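You operate a simulated robot arm through the tools that you are given. There is no shell and no other tool. Be economical: measure what you need, move in short steps, check, and stop when the job is done.

The job below is to be done with a simulated two-armed robot. You get a single attempt, and the scene is never put back.

TASK
Take the white reflector from the top of the bench by the tall stack and leave it on top of the sheet there. Set down upright: reflector.

It is judged by the outcome, as a careful person would: the job done as asked, and still so three seconds after it is handed in. It fails if anything else is knocked over, pushed out of place, dropped, spilled or broken. Flat cloth is picked up by pressing the open fingertips on it (5 to 10 N) and closing them slowly along it; thin cloth reads only 2 to 8 mm in the jaws.

THE ROBOT
Two 7-joint arms with two-finger parallel grippers on one trunk, on a base that drives. Base frame: it is fixed to the floor where the robot stands at the start and does not move with it; the origin is under the middle of the robot, x ahead of it, y to its left, z up. Readings come in m, degrees, newtons and seconds.
The left shoulder is at the start at [0.07, 0.163, 1.195], the right one opposite. With the tool pointing down near the work surface each hand reaches from about 0.36 to 0.88 m from the robot's upright axis, wherever it stands, measured 20 degrees to its own side. Payload 3.43 kg a hand.
The tool frame of a hand sits at the grasp point between the pads (the TCP): z along the fingers, y along the line on which they close. The tips reach 0.034 m beyond it. The gripper opens to 0.128 m. The fingers are 0.024 m wide and 0.012 m thick; the gripper's body (0.048 by 0.13 m) begins 0.096 m behind the TCP.
Orientation is told as [roll, pitch, yaw] about the base's x, y, z axes, in that order, counted from this pose: with the fingers straight down and closing along the base's y, the tool's x points along the base's -x, its y along +y and its z along -z.

THE INTERFACE
- The arms move only by the tool arm_command. It takes "left_moves", "right_moves" or both (then of equal length, played together; a hand with none holds still); each is a list of rows, each a list of 7 numbers: the shift along the tool's x, y, z in m, then the turn, a rotation vector about the tool's x, y, z in degrees, then the gripper command, from -1 (fully open) to 1 (shut), values between in proportion. In form: [[dx, dy, dz, ax, ay, az, jaw], ...]. A call has 1 to 10 rows; each row shifts and turns the commanded pose from where the row before left it, along the tool's axes as they then stand. Rows are played at 5 a second. More than 0.05 m and 8.6 degrees between two rows, or a gripper value outside its range, and nothing of the call is played. A pose out of reach is approached as far as the arm can. The call stops where the force on the tool passes 40 N (or 10 N more than at its start, if that is more) or the arm is blocked; 0.2 s more then pass. Each finger travels about 0.153 m/s and halts on what it meets, pressing with about 25 N; the grip force reading is that of the motor and also rises with nothing between the fingers. The clock runs only during rows and for 0.2 s after the last one: add rows that do not move to give the fingers time. It gives the time, the measured TCP pose, the force on the tool (base axes), the opening and the grip force at its end, in the units of the frame above (readings bear some noise), with the torque about the TCP (base axes, N m) and any sound that the robot's microphone picked up.
- Cameras (640 x 400 px; columns grow to the right, rows downward): "scene" is now at [0.1282, 0.0238, 1.4246]; the picture's right is [0.49, -0.87, 0.00], its down [-0.56, -0.32, -0.76] and it looks along [0.66, 0.37, -0.65] (base axes); focal length 275 px, centre (320, 200). "left" rides on the left gripper at [0.076, 0.011, -0.16] in its tool frame; the picture's right is [-0.15, 0.99, 0.00], its down [-0.88, -0.13, -0.46] and it looks along [-0.45, -0.07, 0.89] (tool axes); focal length 234 px, centre (320, 200). "right" rides on the right gripper at [0.076, -0.011, -0.16] in its tool frame; the picture's right is [0.15, 0.99, 0.00], its down [-0.88, 0.13, -0.46] and it looks along [-0.45, 0.07, 0.89] (tool axes); focal length 234 px, centre (320, 200). There is no depth. A picture from a camera that has moved, and an enlarged one, comes with that camera's place and axes in the base frame and with its lens. The place of the scene camera against the robot may be out by one fixed shift of up to 0.025 m in any direction.
- capture(camera): a new picture of that camera. The clock stands still meanwhile.
- move_column(by): slides the trunk up (or, below 0, down) by that many m; the arms and the scene camera ride with it, the base frame stays. It gives what a move gives, with no picture.
- drive_base(legs): drives the robot by 1 to 6 legs, each [ahead, left, turn to the left] in m, m and degrees, along the robot's own axes; the way and the turn of a leg run together, so that a leg with both is an arc; at most 1.5 m and 180 degrees a leg. The arms and the cameras ride along, it lands a little off, and it stops where it bumps. It gives what a move gives.
- head_to(pan, tilt): turns the head with the scene camera to pan (to the left, within 86 degrees either way) and tilt (down, from -29 to 69), counted from straight ahead of the robot. It gives what a move gives.
- enlarge(camera, box): a new picture of the part [left, top, right, bottom] of that camera's present view, enlarged. The clock stands still meanwhile.
- sign_off(): hands the job in; it is judged then, once.

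Go step by step. Nothing tells you exact positions but the pictures and the camera data: compare them with the known pose of the tool, close in by small moves and look again before you grip or let go. The budget is 120 turns and 100 pictures, counting those below and the enlarged ones. Unless the task says otherwise, let go and move clear before handing in, and close with one line.

The tools are called after "Emit:" by a JSON object that holds its "fn" and its "kwargs". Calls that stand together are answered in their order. arm_command: Moves the arms, as the interface text tells. Its arguments: {"type":"object","properties":{"left_moves":{"type":"array","items":{"type":"array","items":{"type":"number"}}},"right_moves":{"type":"array","items":{"type":"array","items":{"type":"number"}}}},"required":[]} The other tools are called the same way: move_column (by) slides the trunk up or down; drive_base (legs) drives the base; head_to (pan, tilt) turns the head that bears the scene camera; capture (camera) takes a picture; enlarge (camera, box) takes an enlarged picture of a part of a camera's view; sign_off () hands the job in.

At the start:

```text
clock: 0.0
left_position: [0.5166, 0.3949, 1.0738]
left_tcp_rot: [0.0, 0.1, 0.1]
left_wrist_force: [0.0, 0.6, 0.1]
left_wrist_torque: [0.0, 0.01, 0.0]
left_width: 0.128
left_finger_force: 0.1
right_position: [0.5752, 0.0007, 1.0177]
right_tcp_rot: [0.1, 0.0, 0.0]
right_wrist_force: [0.2, 0.2, -0.9]
right_wrist_torque: [0.03, 0.01, -0.02]
right_width: 0.128
right_finger_force: 0.1
trunk travel left (down, up): [-0.675, 0.265]
robot x, y, heading: [-0.0009, 0.0006, -0.0]
head pan, tilt: [29.3, 40.4]
```

scene: 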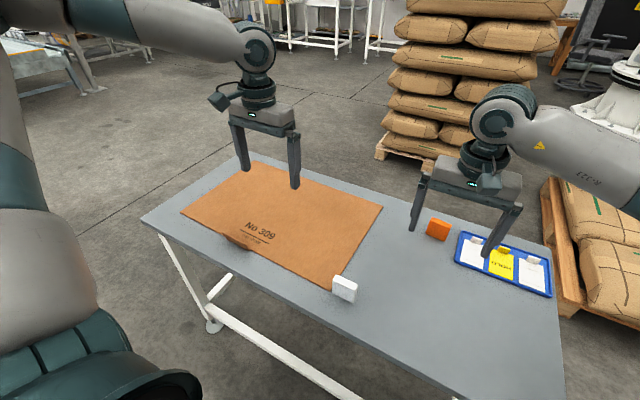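
right: 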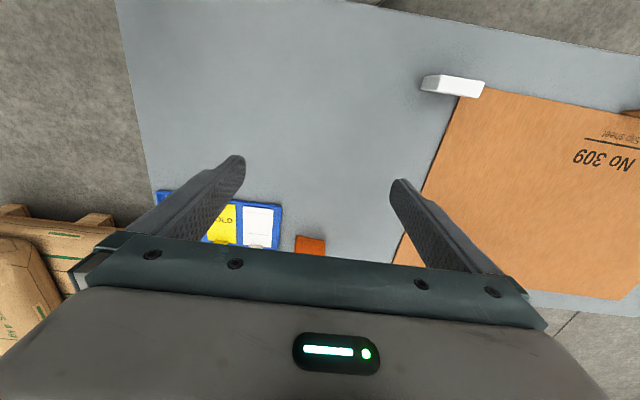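
left: 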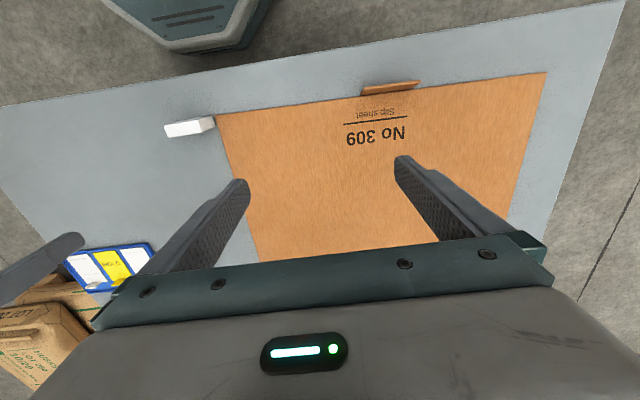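

I see a bench with a brown slip sheet, a white block at its near corner, an orange block and a blue tray; the tall stack of bags stands behind. Before planning the grasp I'll look closer at the white block and the rest of the scene.

Emit:
{"fn": "enlarge", "kwargs": {"camera": "scene", "box": [300, 200, 460, 320]}}

Emit:
{"fn": "enlarge", "kwargs": {"camera": "right", "box": [380, 40, 540, 140]}}

Emit:
{"fn": "enlarge", "kwargs": {"camera": "scene", "box": [440, 210, 580, 310]}}

Emit:
{"fn": "enlarge", "kwargs": {"camera": "scene", "box": [140, 150, 400, 310]}}

```text
3.33 times, centred on (380, 260) of scene
camera zoom: at [0.1282, 0.0238, 1.4246], right [0.49, -0.87, 0.0], down [-0.56, -0.32, -0.76], along [0.66, 0.37, -0.65], focal length 918 px, centre (120, 0)
```

zoom: 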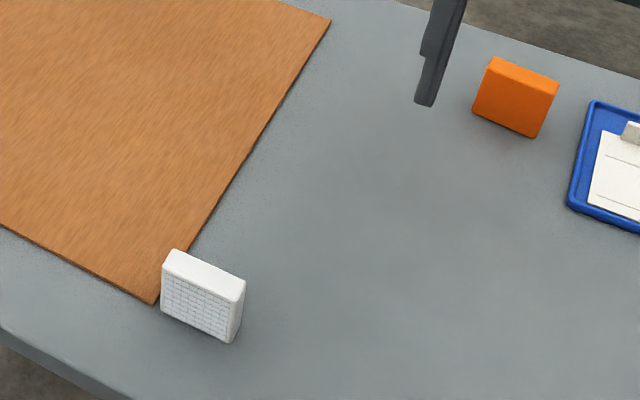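

```text
4.00 times, centred on (460, 90) of right
camera zoom: at [0.5001, -0.0121, 1.1781], right [-0.15, 0.99, 0.0], down [0.88, 0.13, 0.46], along [0.45, 0.07, -0.89], focal length 937 px, centre (-240, 640)
```

zoom: 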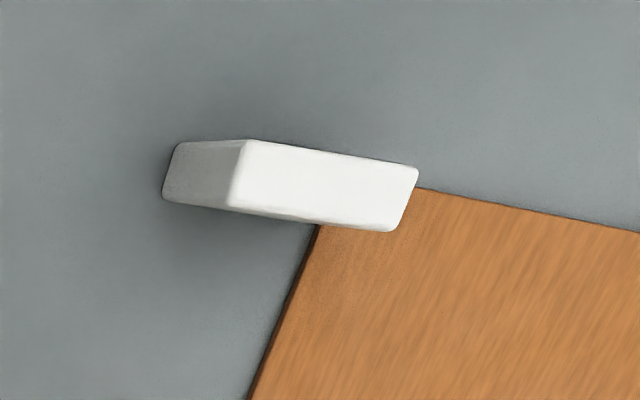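

```text
4.00 times, centred on (510, 260) of scene
camera zoom: at [0.1282, 0.0238, 1.4246], right [0.49, -0.87, 0.0], down [-0.56, -0.32, -0.76], along [0.66, 0.37, -0.65], focal length 1101 px, centre (-440, -40)
```

zoom: 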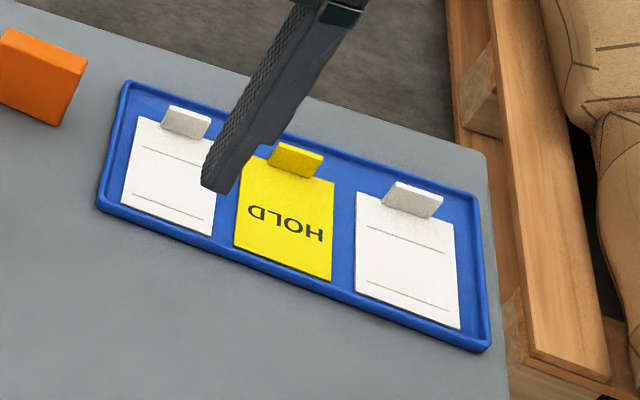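

```text
2.46 times, centred on (270, 230) of scene
camera zoom: at [0.1282, 0.0238, 1.4246], right [0.49, -0.87, 0.0], down [-0.56, -0.32, -0.76], along [0.66, 0.37, -0.65], focal length 678 px, centre (443, 126)
```

zoom: 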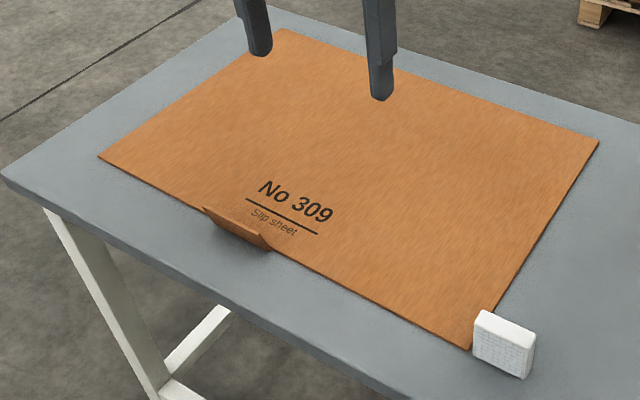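

The white reflector stands by the sheet's near corner at about (0.48, 0.17), roughly 55 mm wide along y, 19 mm thick, 60 mm tall. I'll move the right arm aside and bring the left hand above it.

Emit:
{"fn": "arm_command", "kwargs": {"right_moves": [[0, -0.04, -0.01, 0, 0, 0, -1], [0, -0.04, -0.01, 0, 0, 0, -1], [0, -0.04, -0.01, 0, 0, 0, -1], [0, -0.04, 0, 0, 0, 0, -1], [0, 0, 0, 0, 0, 0, -1], [0, 0, 0, 0, 0, 0, -1], [0, 0, 0, 0, 0, 0, -1], [0, 0, 0, 0, 0, 0, -1]], "left_moves": [[0, 0, 0, 0, 0, 0, -1], [0.006, -0.035, 0.015, 0, 0, 0, -1], [0.006, -0.038, 0.02, 0, 0, 0, -1], [0.006, -0.038, 0.02, 0, 0, 0, -1], [0.006, -0.038, 0.02, 0, 0, 0, -1], [0.006, -0.038, 0.02, 0, 0, 0, -1], [0.006, -0.036, 0.025, 0, 0, 0, -1], [0, 0, 0, 0, 0, 0, -1]]}}

Emit:
{"fn": "capture", "kwargs": {"camera": "left"}}

Emit:
{"fn": "capture", "kwargs": {"camera": "scene"}}

```text
clock: 1.8
left_position: [0.4809, 0.1699, 0.9531]
left_tcp_rot: [0.0, -0.1, 0.1]
left_wrist_force: [-0.4, -0.8, -0.7]
left_wrist_torque: [0.0, 0.0, -0.01]
left_width: 0.1281
left_finger_force: 0.1
right_position: [0.5746, -0.1608, 1.0496]
right_tcp_rot: [0.0, -0.1, 0.0]
right_wrist_force: [-0.6, -0.1, -0.7]
right_wrist_torque: [0.0, -0.02, 0.01]
right_width: 0.1281
right_finger_force: 0.0
trunk travel left (down, up): [-0.675, 0.265]
robot x, y, heading: [-0.0022, 0.0005, -0.2]
head pan, tilt: [29.3, 40.4]
```

```text
92 pictures are left
camera left: at [0.4044, 0.1811, 1.1124], right [0.14, 0.99, 0.0], down [0.88, -0.13, 0.46], along [0.45, -0.07, -0.89], focal length 234 px, centre (320, 200)
```

left: 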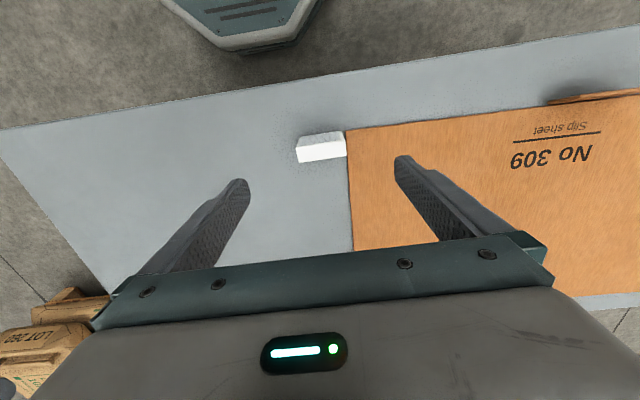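

```text
91 pictures are left
camera scene: at [0.127, 0.0242, 1.4247], right [0.49, -0.87, 0.0], down [-0.56, -0.32, -0.76], along [0.66, 0.37, -0.65], focal length 275 px, centre (320, 200)
```

scene: 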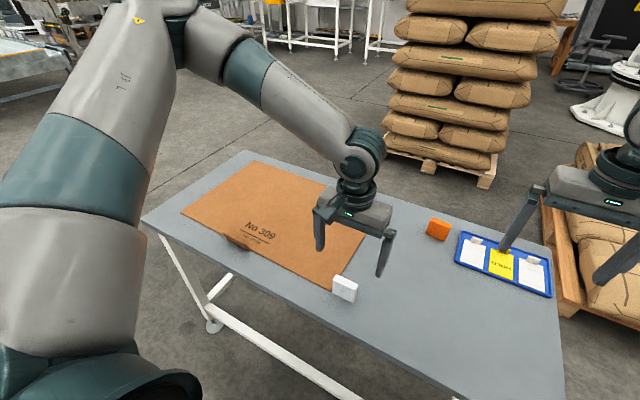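

The hand is near; I'll enlarge the left view to pin the block down.

Emit:
{"fn": "enlarge", "kwargs": {"camera": "left", "box": [260, 100, 420, 200]}}

Emit:
{"fn": "enlarge", "kwargs": {"camera": "scene", "box": [300, 190, 460, 290]}}

```text
4.00 times, centred on (340, 150) of left
camera zoom: at [0.4044, 0.1811, 1.1124], right [0.14, 0.99, 0.0], down [0.88, -0.13, 0.46], along [0.45, -0.07, -0.89], focal length 937 px, centre (240, 400)
```

zoom: 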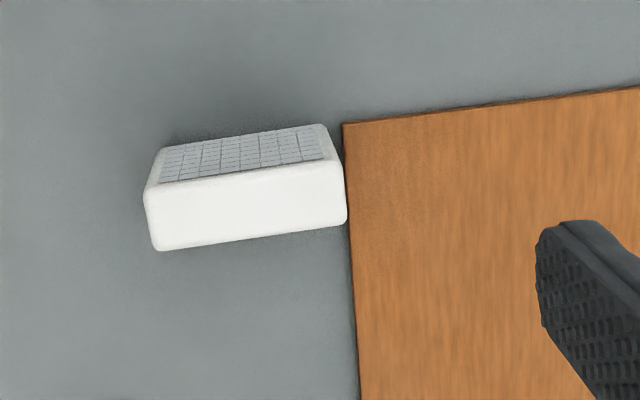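

```text
4.00 times, centred on (380, 240) of scene
camera zoom: at [0.127, 0.0242, 1.4247], right [0.49, -0.87, 0.0], down [-0.56, -0.32, -0.76], along [0.66, 0.37, -0.65], focal length 1101 px, centre (80, 40)
```

zoom: 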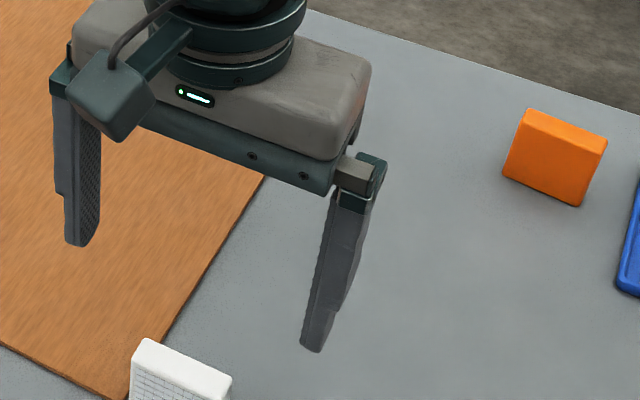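

Two views agree: block centre about (0.4805, 0.172), square to the axes, standing on the bench against the sheet's edge. The hand is over it, so I descend straight to z ≈ 0.83.

Emit:
{"fn": "arm_command", "kwargs": {"left_moves": [[0, 0.002, 0.03, 0, 0, 0, -1], [0, 0, 0.03, 0, 0, 0, -1], [0, 0, 0.03, 0, 0, 0, -1], [0, 0, 0.02, 0, 0, 0, -1], [0, 0, 0.013, 0, 0, 0, -1], [0, 0, 0, 0, 0, 0, -1], [0, 0, 0, 0, 0, 0, -1]]}}

Emit:
{"fn": "capture", "kwargs": {"camera": "left"}}

Emit:
{"fn": "enlarge", "kwargs": {"camera": "scene", "box": [270, 200, 430, 320]}}

```text
clock: 3.4
left_position: [0.4733, 0.2096, 0.8602]
left_tcp_rot: [-0.1, 0.0, 0.2]
left_wrist_force: [0.1, -0.6, -0.2]
left_wrist_torque: [-0.02, 0.01, 0.04]
left_width: 0.1281
left_finger_force: 0.1
left hand out of reach, approached as far as the arm can: row 2, 3, 4, 5
right_position: [0.5756, -0.1611, 1.0491]
right_tcp_rot: [0.0, 0.0, 0.0]
right_wrist_force: [-0.3, 0.8, 0.3]
right_wrist_torque: [0.03, -0.04, 0.0]
right_width: 0.1281
right_finger_force: 0.0
trunk travel left (down, up): [-0.675, 0.265]
robot x, y, heading: [0.001, 0.0002, 0.1]
head pan, tilt: [29.3, 40.4]
```

```text
88 pictures are left
camera left: at [0.3977, 0.2198, 1.0186], right [0.15, 0.99, 0.0], down [0.88, -0.13, 0.46], along [0.45, -0.07, -0.89], focal length 234 px, centre (320, 200)
```

left: 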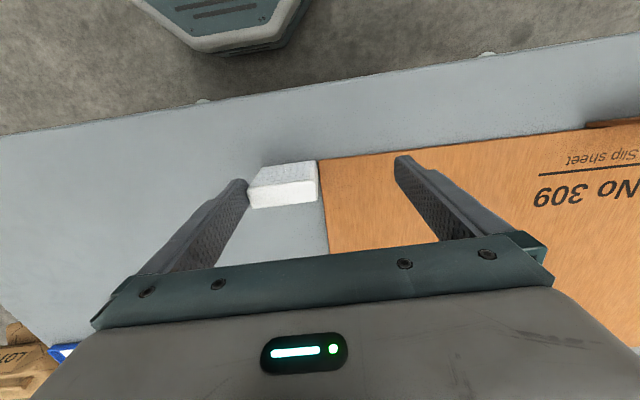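

```text
3.33 times, centred on (350, 260) of scene
camera zoom: at [0.1281, 0.0237, 1.4246], right [0.49, -0.87, 0.0], down [-0.56, -0.32, -0.76], along [0.66, 0.37, -0.65], focal length 918 px, centre (220, 0)
```

zoom: 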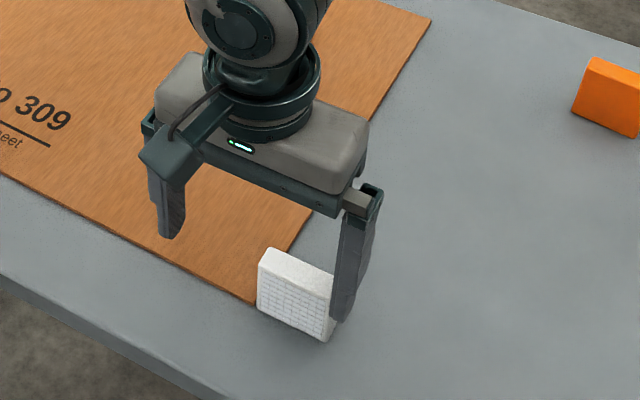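

The arm ran out of reach and drifted to +y, with the finger near the block but apparently untouched. I'll rise again and then use the trunk to get lower.

Emit:
{"fn": "arm_command", "kwargs": {"left_moves": [[0, 0, -0.03, 0, 0, 0, -1], [0, 0, -0.03, 0, 0, 0, -1], [0, 0, -0.03, 0, 0, 0, -1], [0, 0, -0.02, 0, 0, 0, -1], [0, 0, 0, 0, 0, 0, -1]]}}

```text
clock: 4.6
left_position: [0.4727, 0.2074, 0.9704]
left_tcp_rot: [0.1, 0.1, 0.1]
left_wrist_force: [-0.5, 0.3, -0.5]
left_wrist_torque: [0.04, 0.03, 0.0]
left_width: 0.1281
left_finger_force: 0.1
right_position: [0.5757, -0.1607, 1.048]
right_tcp_rot: [0.0, 0.0, 0.1]
right_wrist_force: [0.2, 0.2, 0.3]
right_wrist_torque: [0.07, -0.02, 0.01]
right_width: 0.1277
right_finger_force: 0.0
trunk travel left (down, up): [-0.675, 0.265]
robot x, y, heading: [0.0002, 0.0011, -0.1]
head pan, tilt: [29.3, 40.4]
```

The hand is clear at z 0.97. I'll back the base by 0.12 m, so the arm works less folded, then re-centre the hand over the block.

Emit:
{"fn": "drive_base", "kwargs": {"legs": [[-0.12, 0, 0]]}}

Emit:
{"fn": "capture", "kwargs": {"camera": "scene"}}

```text
clock: 5.8
left_position: [0.3523, 0.2096, 0.9699]
left_tcp_rot: [0.0, -0.1, 0.2]
left_wrist_force: [0.1, 0.0, 0.0]
left_wrist_torque: [-0.01, -0.02, 0.02]
left_width: 0.1279
left_finger_force: 0.0
right_position: [0.4561, -0.1596, 1.0472]
right_tcp_rot: [0.0, 0.1, 0.1]
right_wrist_force: [-0.4, -0.2, -0.3]
right_wrist_torque: [0.0, 0.06, 0.01]
right_width: 0.128
right_finger_force: 0.0
trunk travel left (down, up): [-0.675, 0.265]
robot x, y, heading: [-0.1152, 0.0014, 0.1]
head pan, tilt: [29.3, 40.4]
```

```text
86 pictures are left
camera scene: at [0.0091, 0.0238, 1.4245], right [0.49, -0.87, 0.0], down [-0.56, -0.32, -0.76], along [0.66, 0.37, -0.65], focal length 275 px, centre (320, 200)
```

scene: 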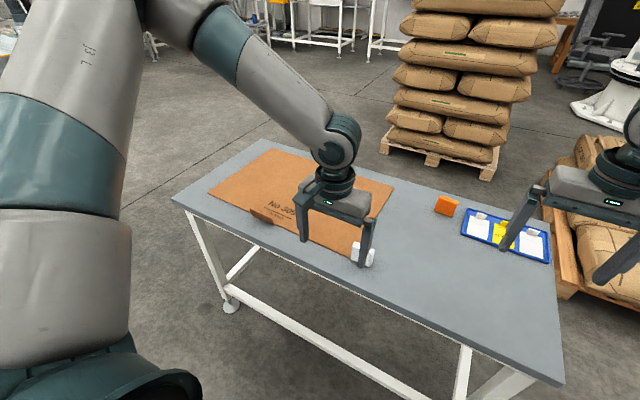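

Backed up cleanly. Now re-centring over the block at z ≈ 0.93.

Emit:
{"fn": "arm_command", "kwargs": {"left_moves": [[-0.03, -0.01, 0, 0, 0, 0, -1], [-0.035, -0.01, 0, 0, 0, 0, -1], [-0.035, -0.01, 0, 0, 0, 0, -1], [-0.028, -0.008, 0, 0, 0, 0, -1], [0, 0, 0.02, 0, 0, 0, -1], [0, 0, 0.02, 0, 0, 0, -1], [0, 0, 0, 0, 0, 0, -1], [0, 0, 0, 0, 0, 0, -1]]}}

Emit:
{"fn": "capture", "kwargs": {"camera": "left"}}

Emit:
{"fn": "enlarge", "kwargs": {"camera": "left", "box": [260, 100, 420, 200]}}

```text
clock: 7.6
left_position: [0.4648, 0.1983, 0.9428]
left_tcp_rot: [-0.2, 0.0, 0.2]
left_wrist_force: [-0.1, -0.4, -0.4]
left_wrist_torque: [0.01, -0.01, 0.01]
left_width: 0.1279
left_finger_force: 0.1
left hand out of reach, approached as far as the arm can: row 4, 5, 6
right_position: [0.4566, -0.1591, 1.0492]
right_tcp_rot: [0.0, 0.1, 0.1]
right_wrist_force: [0.7, 0.1, 0.0]
right_wrist_torque: [0.03, -0.04, -0.02]
right_width: 0.128
right_finger_force: 0.1
trunk travel left (down, up): [-0.675, 0.265]
robot x, y, heading: [-0.1185, 0.0005, 0.1]
head pan, tilt: [29.3, 40.4]
```

```text
85 pictures are left
camera left: at [0.3892, 0.2077, 1.1018], right [0.14, 0.99, 0.0], down [0.88, -0.13, 0.46], along [0.45, -0.07, -0.89], focal length 234 px, centre (320, 200)
```

left: 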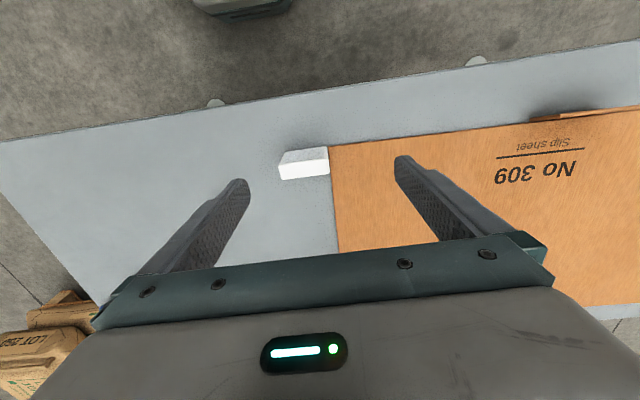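

```text
4.00 times, centred on (340, 150) of left
camera zoom: at [0.3892, 0.2077, 1.1018], right [0.14, 0.99, 0.0], down [0.88, -0.13, 0.46], along [0.45, -0.07, -0.89], focal length 937 px, centre (240, 400)
```

zoom: 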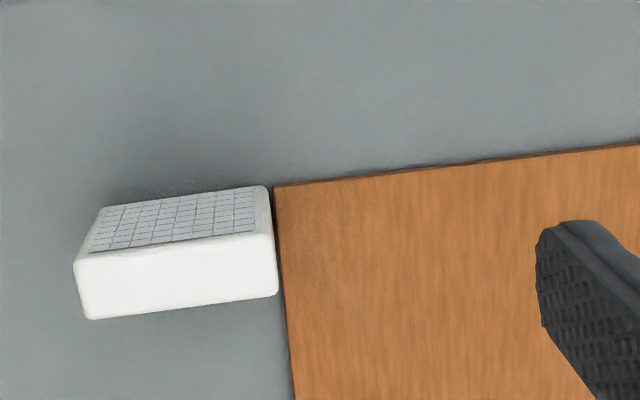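

The left arm is limited when reaching inward, so I want the block further to the robot's left. I'll check the space to the right before sliding the base that way.

Emit:
{"fn": "head_to", "kwargs": {"pan": -50, "tilt": 45}}

Emit:
{"fn": "capture", "kwargs": {"camera": "scene"}}

```text
clock: 9.2
left_position: [0.4645, 0.1964, 0.944]
left_tcp_rot: [-0.1, -0.1, 0.2]
left_wrist_force: [0.1, 0.6, 0.2]
left_wrist_torque: [0.01, 0.01, 0.02]
left_width: 0.128
left_finger_force: 0.0
right_position: [0.4558, -0.1596, 1.05]
right_tcp_rot: [0.0, -0.1, 0.1]
right_wrist_force: [-0.5, -1.2, 0.2]
right_wrist_torque: [-0.06, 0.01, 0.01]
right_width: 0.1281
right_finger_force: 0.2
trunk travel left (down, up): [-0.675, 0.265]
robot x, y, heading: [-0.1199, -0.0034, 0.2]
head pan, tilt: [-50.0, 45.0]
```

```text
83 pictures are left
camera scene: at [-0.013, -0.0799, 1.4179], right [-0.76, -0.64, 0.0], down [-0.46, 0.54, -0.71], along [0.46, -0.54, -0.71], focal length 275 px, centre (320, 200)
```

scene: 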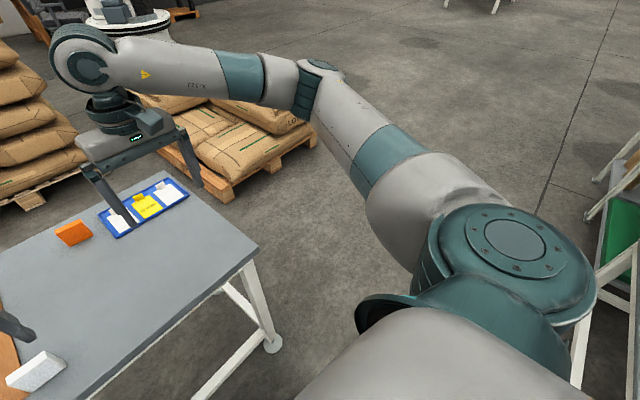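

The right side is free for a short shift. Sliding the base 0.10 m right and 0.04 m ahead, with the head turned back.

Emit:
{"fn": "drive_base", "kwargs": {"legs": [[0.04, -0.1, 0]]}}

Emit:
{"fn": "head_to", "kwargs": {"pan": 29, "tilt": 40}}

```text
clock: 10.3
left_position: [0.5047, 0.0981, 0.9422]
left_tcp_rot: [-0.1, 0.0, 0.1]
left_wrist_force: [0.3, -0.9, 1.0]
left_wrist_torque: [0.04, -0.02, 0.01]
left_width: 0.128
left_finger_force: 0.1
right_position: [0.4966, -0.2568, 1.0484]
right_tcp_rot: [-0.1, -0.1, 0.1]
right_wrist_force: [1.0, 0.3, 0.3]
right_wrist_torque: [-0.01, 0.01, 0.0]
right_width: 0.1281
right_finger_force: 0.0
trunk travel left (down, up): [-0.675, 0.265]
robot x, y, heading: [-0.0796, -0.1003, 0.5]
head pan, tilt: [-50.0, 45.0]
```

```text
clock: 11.9
left_position: [0.5052, 0.0988, 0.943]
left_tcp_rot: [0.0, 0.1, 0.2]
left_wrist_force: [0.3, 0.5, -1.1]
left_wrist_torque: [-0.03, -0.01, -0.01]
left_width: 0.1278
left_finger_force: 0.2
right_position: [0.4974, -0.2584, 1.0483]
right_tcp_rot: [0.0, 0.0, 0.2]
right_wrist_force: [-0.3, -0.4, -0.3]
right_wrist_torque: [-0.02, -0.01, 0.04]
right_width: 0.1279
right_finger_force: 0.0
trunk travel left (down, up): [-0.675, 0.265]
robot x, y, heading: [-0.0822, -0.1025, -0.2]
head pan, tilt: [29.0, 40.0]
```

Now move to (0.4805, 0.172): +0.025 along tool x, +0.0735 along y.

Emit:
{"fn": "arm_command", "kwargs": {"left_moves": [[0.0125, 0.037, 0, 0, 0, 0, -1], [0.0125, 0.0365, 0, 0, 0, 0, -1], [0, 0, 0.02, 0, 0, 0, -1], [0, 0, 0.02, 0, 0, 0, -1], [0, 0, 0, 0, 0, 0, -1], [0, 0, 0, 0, 0, 0, -1]]}}

Emit:
{"fn": "enlarge", "kwargs": {"camera": "left", "box": [220, 80, 420, 205]}}

```text
clock: 13.3
left_position: [0.481, 0.1709, 0.9026]
left_tcp_rot: [-0.1, 0.0, 0.2]
left_wrist_force: [-0.3, -0.6, -0.7]
left_wrist_torque: [-0.02, -0.02, -0.01]
left_width: 0.1282
left_finger_force: 0.0
right_position: [0.4958, -0.2581, 1.0482]
right_tcp_rot: [0.0, 0.1, 0.1]
right_wrist_force: [-0.5, -0.4, 0.0]
right_wrist_torque: [-0.01, -0.02, 0.01]
right_width: 0.1279
right_finger_force: 0.1
trunk travel left (down, up): [-0.675, 0.265]
robot x, y, heading: [-0.0823, -0.1037, -0.3]
head pan, tilt: [29.0, 40.0]
```

```text
3.20 times, centred on (320, 142) of left
camera zoom: at [0.4055, 0.1819, 1.061], right [0.14, 0.99, 0.0], down [0.88, -0.13, 0.46], along [0.45, -0.07, -0.89], focal length 749 px, centre (320, 384)
```

zoom: 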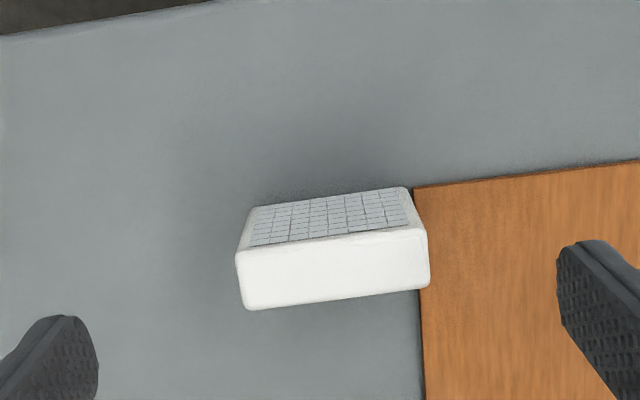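

Reach is fine now and the block is centred between the fingers (~(0.480, 0.173)). Descending to z ≈ 0.83.

Emit:
{"fn": "arm_command", "kwargs": {"left_moves": [[0, 0.002, 0.025, 0, 0, 0, -1], [0, 0, 0.025, 0, 0, 0, -1], [0, 0, 0.022, 0, 0, 0, -1], [0, 0, 0, 0, 0, 0, -1], [0, 0, 0, 0, 0, 0, -1]]}}

Emit:
{"fn": "capture", "kwargs": {"camera": "left"}}

Emit:
{"fn": "capture", "kwargs": {"camera": "scene"}}

```text
clock: 14.5
left_position: [0.4781, 0.1768, 0.8342]
left_tcp_rot: [-0.1, -0.1, 0.2]
left_wrist_force: [0.6, -0.3, 0.6]
left_wrist_torque: [0.01, -0.02, -0.02]
left_width: 0.128
left_finger_force: 0.1
left hand out of reach, approached as far as the arm can: row 3
right_position: [0.4963, -0.2576, 1.0481]
right_tcp_rot: [0.0, 0.0, 0.1]
right_wrist_force: [0.9, -0.8, 0.5]
right_wrist_torque: [-0.01, 0.0, 0.0]
right_width: 0.1281
right_finger_force: 0.1
trunk travel left (down, up): [-0.675, 0.265]
robot x, y, heading: [-0.0816, -0.1017, 0.1]
head pan, tilt: [29.0, 40.0]
```

```text
81 pictures are left
camera left: at [0.4021, 0.1868, 0.9926], right [0.14, 0.99, 0.0], down [0.88, -0.13, 0.46], along [0.45, -0.07, -0.89], focal length 234 px, centre (320, 200)
```

left: 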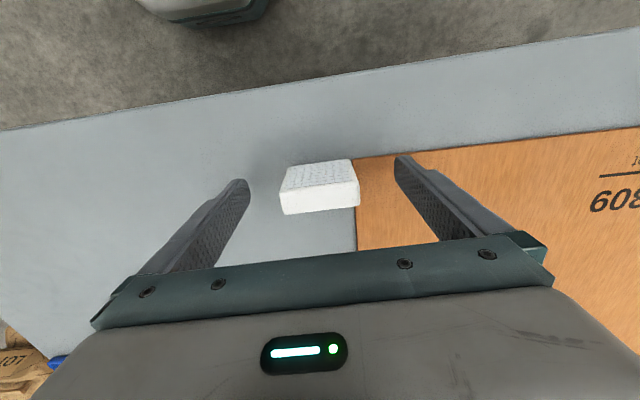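

```text
80 pictures are left
camera scene: at [0.0491, -0.0754, 1.4251], right [0.49, -0.87, 0.0], down [-0.56, -0.31, -0.77], along [0.67, 0.37, -0.64], focal length 275 px, centre (320, 200)
```

scene: 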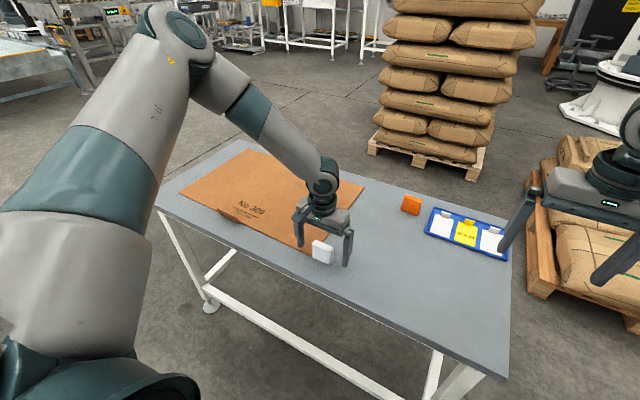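

Nearly there: I'll lower the trunk 8 mm to gain depth, then recentre in y so closing doesn't push the block into the sheet's edge.

Emit:
{"fn": "move_column", "kwargs": {"by": -0.008}}

Emit:
{"fn": "arm_command", "kwargs": {"left_moves": [[-0.002, -0.004, 0, 0, 0, 0, -1], [0, 0, 0, 0, 0, 0, -1], [0, 0, 0, 0, 0, 0, -1]]}}

Emit:
{"fn": "enlarge", "kwargs": {"camera": "left", "box": [220, 120, 440, 250]}}

```text
clock: 15.0
left_position: [0.4778, 0.1754, 0.8256]
left_tcp_rot: [-0.2, -0.1, 0.1]
left_wrist_force: [1.0, 0.3, 0.1]
left_wrist_torque: [0.0, 0.02, 0.03]
left_width: 0.1277
left_finger_force: 0.1
right_position: [0.4979, -0.2588, 1.0403]
right_tcp_rot: [0.0, -0.1, 0.2]
right_wrist_force: [0.2, 0.0, 0.3]
right_wrist_torque: [-0.02, -0.01, -0.02]
right_width: 0.1282
right_finger_force: 0.0
trunk travel left (down, up): [-0.667, 0.273]
robot x, y, heading: [-0.0775, -0.0981, 0.1]
head pan, tilt: [29.0, 40.0]
```

```text
clock: 15.8
left_position: [0.4778, 0.1739, 0.8273]
left_tcp_rot: [-0.2, 0.0, 0.2]
left_wrist_force: [-0.4, 0.0, 0.3]
left_wrist_torque: [-0.04, 0.01, -0.01]
left_width: 0.128
left_finger_force: 0.0
right_position: [0.4969, -0.2585, 1.0411]
right_tcp_rot: [0.0, -0.1, 0.2]
right_wrist_force: [0.8, 0.4, -0.4]
right_wrist_torque: [0.02, 0.02, 0.03]
right_width: 0.1278
right_finger_force: 0.1
trunk travel left (down, up): [-0.667, 0.273]
robot x, y, heading: [-0.0787, -0.0979, 0.1]
head pan, tilt: [29.0, 40.0]
```

```text
2.91 times, centred on (330, 185) of left
camera zoom: at [0.4029, 0.184, 0.9871], right [0.14, 0.99, 0.0], down [0.88, -0.13, 0.46], along [0.45, -0.07, -0.89], focal length 681 px, centre (291, 244)
```

zoom: 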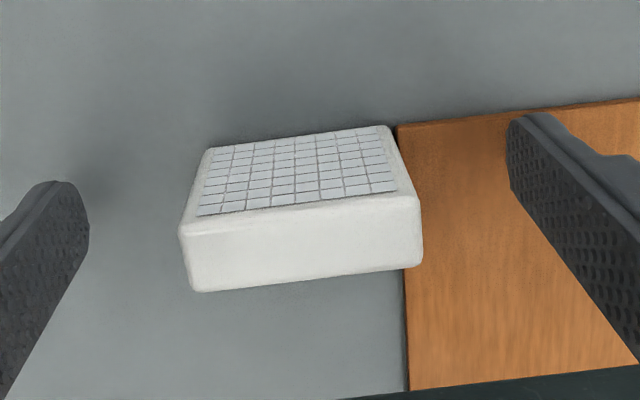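

Centred within a millimetre. Closing gradually.

Emit:
{"fn": "arm_command", "kwargs": {"left_moves": [[0, 0, 0, 0, 0, 0, -0.5], [0, 0, 0, 0, 0, 0, 0], [0, 0, 0, 0, 0, 0, 0.08], [0, 0, 0, 0, 0, 0, 0.15], [0, 0, 0, 0, 0, 0, 0.5], [0, 0, 0, 0, 0, 0, 1], [0, 0, 0, 0, 0, 0, 1]]}}

Emit:
{"fn": "capture", "kwargs": {"camera": "left"}}

```text
clock: 17.4
left_position: [0.4787, 0.1732, 0.8286]
left_tcp_rot: [-0.2, -0.1, 0.2]
left_wrist_force: [-0.4, 0.0, 1.1]
left_wrist_torque: [0.04, 0.02, 0.03]
left_width: 0.0593
left_finger_force: 25.0
right_position: [0.4968, -0.259, 1.04]
right_tcp_rot: [0.0, 0.0, 0.1]
right_wrist_force: [-0.4, 0.0, -0.1]
right_wrist_torque: [-0.01, -0.01, 0.02]
right_width: 0.1282
right_finger_force: 0.1
trunk travel left (down, up): [-0.667, 0.273]
robot x, y, heading: [-0.0773, -0.1009, -0.2]
head pan, tilt: [29.0, 40.0]
```

```text
78 pictures are left
camera left: at [0.4028, 0.184, 0.9872], right [0.14, 0.99, 0.0], down [0.88, -0.13, 0.46], along [0.45, -0.07, -0.89], focal length 234 px, centre (320, 200)
```

left: 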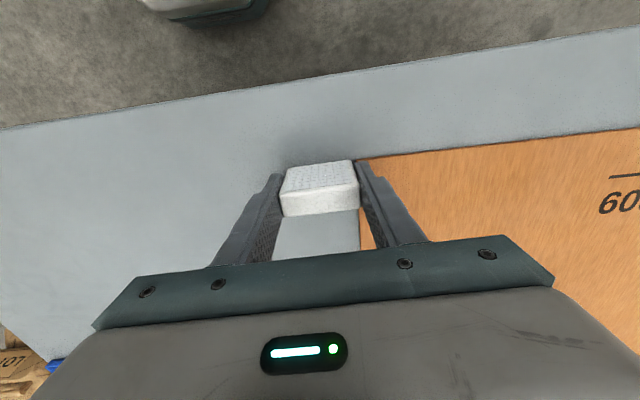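

Held at 59 mm. Lifting 8 cm.

Emit:
{"fn": "arm_command", "kwargs": {"left_moves": [[0, 0, -0.015, 0, 0, 0, 1], [0, 0, -0.02, 0, 0, 0, 1], [0, 0, -0.025, 0, 0, 0, 1], [0, 0, -0.02, 0, 0, 0, 1], [0, 0, 0, 0, 0, 0, 1]]}}

Emit:
{"fn": "capture", "kwargs": {"camera": "left"}}

Emit:
{"fn": "capture", "kwargs": {"camera": "scene"}}

```text
clock: 18.6
left_position: [0.4791, 0.173, 0.9052]
left_tcp_rot: [-0.3, -0.1, 0.2]
left_wrist_force: [0.3, -0.1, -0.1]
left_wrist_torque: [0.0, -0.01, 0.0]
left_width: 0.0594
left_finger_force: 25.0
right_position: [0.4975, -0.2577, 1.0404]
right_tcp_rot: [-0.1, 0.1, 0.1]
right_wrist_force: [-0.2, 0.2, -0.1]
right_wrist_torque: [0.0, 0.01, -0.01]
right_width: 0.128
right_finger_force: 0.1
trunk travel left (down, up): [-0.667, 0.273]
robot x, y, heading: [-0.0789, -0.0996, 0.2]
head pan, tilt: [29.0, 40.0]
```

```text
77 pictures are left
camera left: at [0.4039, 0.1834, 1.0643], right [0.14, 0.99, 0.0], down [0.88, -0.13, 0.46], along [0.45, -0.07, -0.89], focal length 234 px, centre (320, 200)
```

left: 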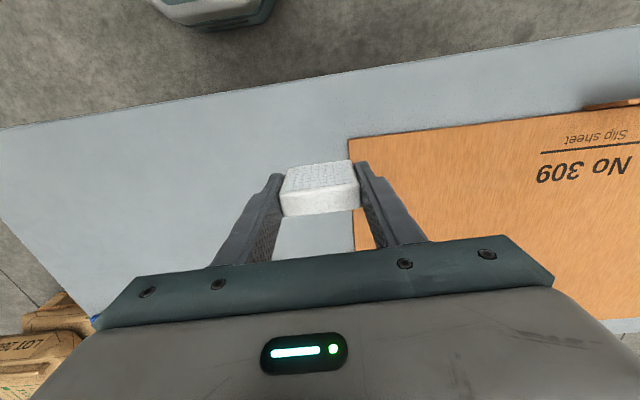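

```text
76 pictures are left
camera scene: at [0.0495, -0.0754, 1.4171], right [0.49, -0.87, 0.0], down [-0.56, -0.31, -0.77], along [0.67, 0.37, -0.64], focal length 275 px, centre (320, 200)
```

scene: 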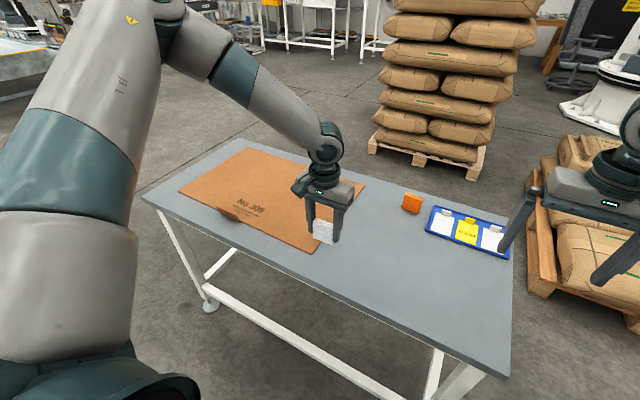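

The reflector is lifted and the sheet hasn't moved. Carrying it well inside the sheet, to about (0.58, 0.31).

Emit:
{"fn": "arm_command", "kwargs": {"left_moves": [[-0.015, 0.02, 0, 0, 0, 0, 1], [-0.02, 0.03, 0, 0, 0, 0, 1], [-0.022, 0.03, 0, 0, 0, 0, 1], [-0.022, 0.03, 0, 0, 0, 0, 1], [-0.021, 0.027, 0, 0, 0, 0, 1], [0, 0, 0.02, 0, 0, 0, 1], [0, 0, 0.02, 0, 0, 0, 1], [0, 0, 0.01, 0, 0, 0, 1], [0, 0, 0, 0, 0, 0, 1], [0, 0, 0, 0, 0, 0, 1]]}}

Emit:
{"fn": "capture", "kwargs": {"camera": "left"}}

Emit:
{"fn": "enlarge", "kwargs": {"camera": "scene", "box": [170, 130, 410, 280]}}

```text
clock: 20.8
left_position: [0.5788, 0.3085, 0.8554]
left_tcp_rot: [-0.2, -0.2, 0.2]
left_wrist_force: [-0.2, 0.1, -1.2]
left_wrist_torque: [0.02, 0.0, -0.01]
left_width: 0.0592
left_finger_force: 25.3
right_position: [0.4966, -0.2584, 1.0402]
right_tcp_rot: [0.1, -0.1, 0.2]
right_wrist_force: [0.0, 0.9, 0.0]
right_wrist_torque: [0.01, 0.0, 0.01]
right_width: 0.1281
right_finger_force: 0.0
trunk travel left (down, up): [-0.667, 0.273]
robot x, y, heading: [-0.0789, -0.0983, -0.1]
head pan, tilt: [29.0, 40.0]
```

```text
75 pictures are left
camera left: at [0.5038, 0.3197, 1.0152], right [0.14, 0.99, 0.0], down [0.88, -0.13, 0.46], along [0.45, -0.07, -0.89], focal length 234 px, centre (320, 200)
```

left: 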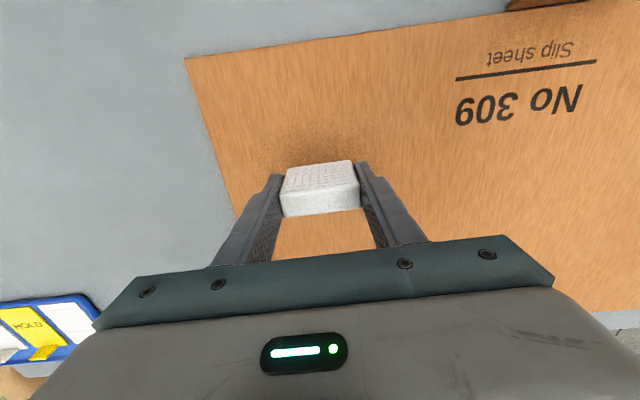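

```text
2.67 times, centred on (290, 205) of scene
camera zoom: at [0.0492, -0.0757, 1.4171], right [0.49, -0.87, 0.0], down [-0.56, -0.31, -0.77], along [0.67, 0.37, -0.64], focal length 734 px, centre (400, 187)
```

zoom: 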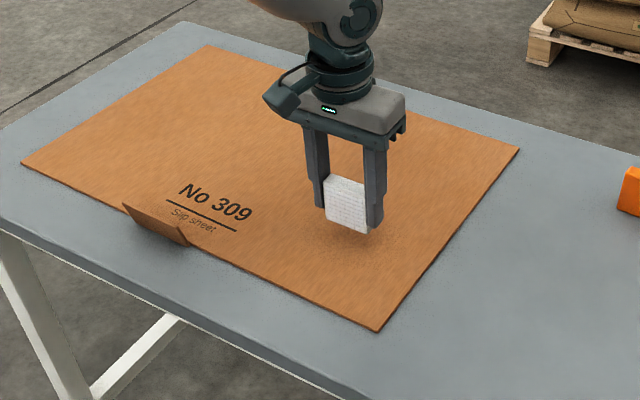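

It's over the sheet, well inside the edges, and upright. Lowering to just above, then in small steps until the force shows contact.

Emit:
{"fn": "arm_command", "kwargs": {"left_moves": [[0, 0, 0.01, 0, 0, 0, 1], [0, 0, 0.008, 0, 0, 0, 1], [0, 0, 0.003, 0, 0, 0, 1], [0, 0, 0, 0, 0, 0, 1]]}}

Emit:
{"fn": "arm_command", "kwargs": {"left_moves": [[0, 0, 0.0015, 0, 0, 0, 1], [0, 0, 0, 0, 0, 0, 1]]}}

```text
clock: 21.8
left_position: [0.5785, 0.3101, 0.8364]
left_tcp_rot: [-0.1, -0.2, 0.2]
left_wrist_force: [0.6, 0.3, -0.6]
left_wrist_torque: [0.02, 0.01, 0.0]
left_width: 0.0595
left_finger_force: 24.7
left hand out of reach, approached as far as the arm can: row 3
right_position: [0.4955, -0.2585, 1.0405]
right_tcp_rot: [0.0, 0.1, 0.1]
right_wrist_force: [0.1, -0.4, -0.9]
right_wrist_torque: [0.0, 0.02, -0.02]
right_width: 0.1282
right_finger_force: 0.1
trunk travel left (down, up): [-0.667, 0.273]
robot x, y, heading: [-0.0802, -0.0984, 0.0]
head pan, tilt: [29.0, 40.0]
```

```text
clock: 22.4
left_position: [0.5758, 0.3099, 0.8369]
left_tcp_rot: [-0.1, -0.3, 0.1]
left_wrist_force: [1.0, -0.5, -0.5]
left_wrist_torque: [0.03, 0.0, 0.0]
left_width: 0.0593
left_finger_force: 25.0
right_position: [0.4962, -0.2571, 1.0401]
right_tcp_rot: [0.0, 0.1, 0.2]
right_wrist_force: [0.4, 0.2, 0.0]
right_wrist_torque: [0.02, 0.02, -0.03]
right_width: 0.128
right_finger_force: 0.1
trunk travel left (down, up): [-0.667, 0.273]
robot x, y, heading: [-0.0798, -0.0997, 0.2]
head pan, tilt: [29.0, 40.0]
```

The arm is at its reach limit here, still a few mm up, so I'll use the trunk for the last bit.

Emit:
{"fn": "move_column", "kwargs": {"by": -0.003}}

Emit:
{"fn": "move_column", "kwargs": {"by": -0.002}}

Emit:
{"fn": "enlarge", "kwargs": {"camera": "scene", "box": [250, 170, 350, 240]}}

```text
clock: 22.9
left_position: [0.5757, 0.3103, 0.8339]
left_tcp_rot: [-0.2, -0.2, 0.2]
left_wrist_force: [0.0, -0.3, 1.8]
left_wrist_torque: [0.06, 0.01, 0.02]
left_width: 0.0595
left_finger_force: 24.7
right_position: [0.4956, -0.2595, 1.0386]
right_tcp_rot: [0.0, -0.1, 0.2]
right_wrist_force: [-0.2, 0.7, -0.1]
right_wrist_torque: [0.01, 0.0, 0.02]
right_width: 0.1279
right_finger_force: 0.2
trunk travel left (down, up): [-0.664, 0.276]
robot x, y, heading: [-0.0772, -0.0975, 0.3]
head pan, tilt: [29.0, 40.0]
```

```text
clock: 23.5
left_position: [0.5766, 0.3107, 0.8333]
left_tcp_rot: [-0.1, -0.4, 0.3]
left_wrist_force: [-0.4, 1.7, 13.1]
left_wrist_torque: [0.23, 0.03, 0.01]
left_width: 0.0593
left_finger_force: 25.3
right_position: [0.496, -0.2596, 1.0354]
right_tcp_rot: [0.0, -0.1, 0.2]
right_wrist_force: [0.3, 0.1, 0.1]
right_wrist_torque: [-0.03, 0.0, -0.01]
right_width: 0.1281
right_finger_force: 0.2
trunk travel left (down, up): [-0.662, 0.278]
robot x, y, heading: [-0.0846, -0.0986, -0.0]
head pan, tilt: [29.0, 40.0]
```

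```text
5.71 times, centred on (300, 205) of scene
camera zoom: at [0.0476, -0.0762, 1.4125], right [0.49, -0.87, 0.0], down [-0.56, -0.31, -0.77], along [0.67, 0.37, -0.64], focal length 1573 px, centre (434, 171)
```

zoom: 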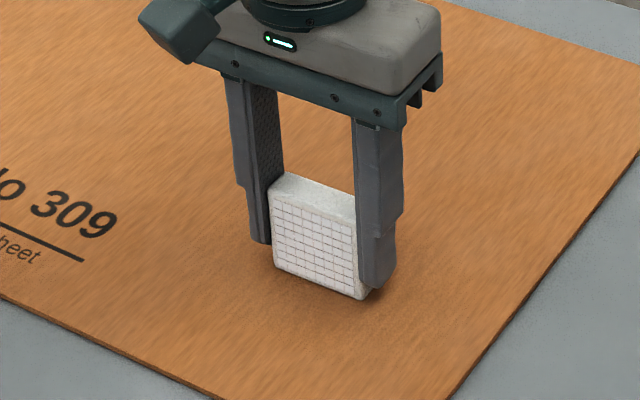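

Contact is made (13 N). I'll ease off 1 mm and open the jaws gradually.

Emit:
{"fn": "move_column", "kwargs": {"by": 0.001}}

Emit:
{"fn": "arm_command", "kwargs": {"left_moves": [[0, 0, 0, 0, 0, 0, 0.06], [0, 0, 0, 0, 0, 0, 0.0], [0, 0, 0, 0, 0, 0, -0.2], [0, 0, 0, 0, 0, 0, -0.5], [0, 0, 0, 0, 0, 0, -0.9], [0, 0, 0, 0, 0, 0, -0.9]]}}

Emit:
{"fn": "enlarge", "kwargs": {"camera": "scene", "box": [250, 170, 350, 240]}}

Emit:
{"fn": "capture", "kwargs": {"camera": "left"}}

```text
clock: 24.0
left_position: [0.5764, 0.309, 0.8346]
left_tcp_rot: [-0.1, -0.3, 0.2]
left_wrist_force: [1.4, 0.8, 10.5]
left_wrist_torque: [0.22, -0.07, 0.01]
left_width: 0.0591
left_finger_force: 24.6
right_position: [0.495, -0.2578, 1.0364]
right_tcp_rot: [0.1, 0.1, 0.1]
right_wrist_force: [0.0, 0.8, 0.0]
right_wrist_torque: [0.01, 0.02, 0.05]
right_width: 0.128
right_finger_force: 0.1
trunk travel left (down, up): [-0.663, 0.277]
robot x, y, heading: [-0.0815, -0.098, 0.1]
head pan, tilt: [29.0, 40.0]
```

```text
clock: 25.4
left_position: [0.577, 0.3102, 0.8332]
left_tcp_rot: [-0.2, -0.2, 0.3]
left_wrist_force: [-0.4, -0.4, -0.7]
left_wrist_torque: [-0.04, 0.0, 0.0]
left_width: 0.1215
left_finger_force: 0.0
right_position: [0.4955, -0.2585, 1.0366]
right_tcp_rot: [0.0, 0.1, 0.2]
right_wrist_force: [-1.0, -0.1, 1.1]
right_wrist_torque: [0.0, -0.01, 0.0]
right_width: 0.128
right_finger_force: 0.0
trunk travel left (down, up): [-0.663, 0.277]
robot x, y, heading: [-0.0792, -0.0997, 0.0]
head pan, tilt: [29.0, 40.0]
```

```text
5.71 times, centred on (300, 205) of scene
camera zoom: at [0.049, -0.0755, 1.4131], right [0.49, -0.87, 0.0], down [-0.56, -0.31, -0.77], along [0.67, 0.37, -0.64], focal length 1573 px, centre (434, 171)
```

zoom: 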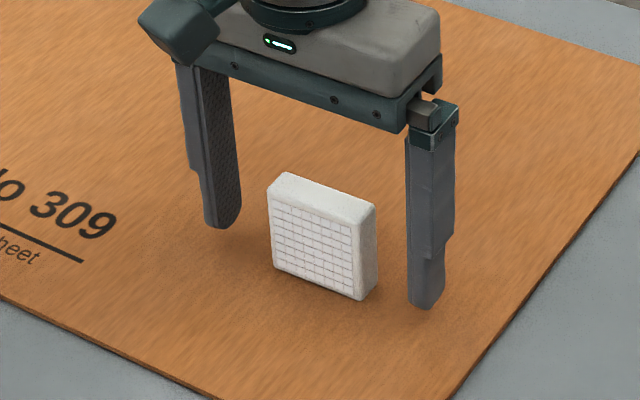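

```text
71 pictures are left
camera left: at [0.5007, 0.321, 0.9909], right [0.14, 0.99, 0.0], down [0.88, -0.13, 0.46], along [0.45, -0.07, -0.89], focal length 234 px, centre (320, 200)
```

left: 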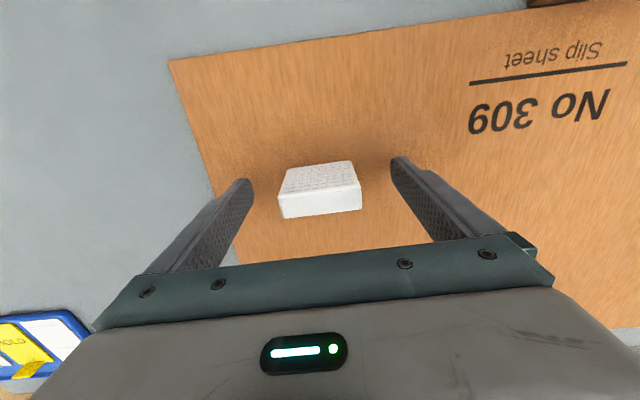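

The reflector stands upright on the sheet and is free of the jaws. Rising straight up with the trunk, then with the arm.

Emit:
{"fn": "move_column", "kwargs": {"by": 0.08}}

Emit:
{"fn": "arm_command", "kwargs": {"left_moves": [[0, 0, -0.03, 0, 0, 0, -0.9], [0, 0, -0.04, 0, 0, 0, -0.9], [0, 0, -0.04, 0, 0, 0, -0.9], [0, 0, 0, 0, 0, 0, -0.9]]}}

Emit:
{"fn": "capture", "kwargs": {"camera": "scene"}}

Emit:
{"fn": "capture", "kwargs": {"camera": "left"}}

```text
clock: 26.6
left_position: [0.5757, 0.3102, 0.9119]
left_tcp_rot: [-0.2, -0.3, 0.1]
left_wrist_force: [1.1, -0.5, 0.3]
left_wrist_torque: [-0.01, 0.01, 0.0]
left_width: 0.1217
left_finger_force: 0.1
right_position: [0.4963, -0.2584, 1.1173]
right_tcp_rot: [0.0, 0.0, 0.2]
right_wrist_force: [0.3, 0.4, -0.7]
right_wrist_torque: [0.02, 0.04, 0.0]
right_width: 0.128
right_finger_force: 0.2
trunk travel left (down, up): [-0.743, 0.197]
robot x, y, heading: [-0.0783, -0.099, 0.1]
head pan, tilt: [29.0, 40.0]
```

```text
clock: 27.6
left_position: [0.5748, 0.3114, 1.0238]
left_tcp_rot: [-0.1, -0.3, 0.2]
left_wrist_force: [0.7, -0.4, -0.1]
left_wrist_torque: [-0.02, 0.0, 0.03]
left_width: 0.1218
left_finger_force: 0.1
right_position: [0.4968, -0.2583, 1.1165]
right_tcp_rot: [0.0, 0.0, 0.2]
right_wrist_force: [0.0, -0.2, 0.1]
right_wrist_torque: [0.04, 0.02, 0.01]
right_width: 0.128
right_finger_force: 0.1
trunk travel left (down, up): [-0.743, 0.197]
robot x, y, heading: [-0.0758, -0.1003, 0.0]
head pan, tilt: [29.0, 40.0]
```

```text
70 pictures are left
camera scene: at [0.0495, -0.0754, 1.4931], right [0.49, -0.87, 0.0], down [-0.56, -0.31, -0.77], along [0.67, 0.37, -0.64], focal length 275 px, centre (320, 200)
```

scene: 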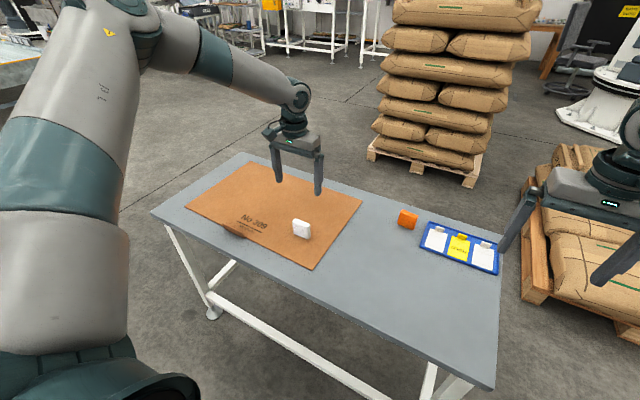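

```text
69 pictures are left
camera left: at [0.4987, 0.3213, 1.1826], right [0.14, 0.99, 0.0], down [0.88, -0.13, 0.46], along [0.45, -0.07, -0.89], focal length 234 px, centre (320, 200)
```

left: 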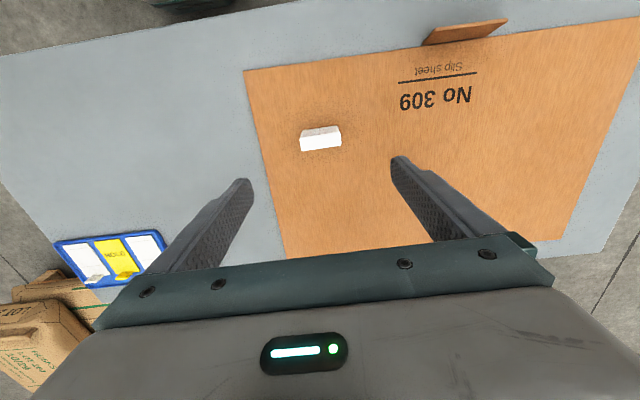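

The white reflector stands upright on the sheet, the hand is clear, and everything else is where it was, so I'm handing in.

Emit:
{"fn": "sign_off", "kwargs": {}}

```text
The job is handed in.
```

The white reflector is standing upright on the slip sheet, both hands are clear of it, and nothing else on the bench appears to have moved.
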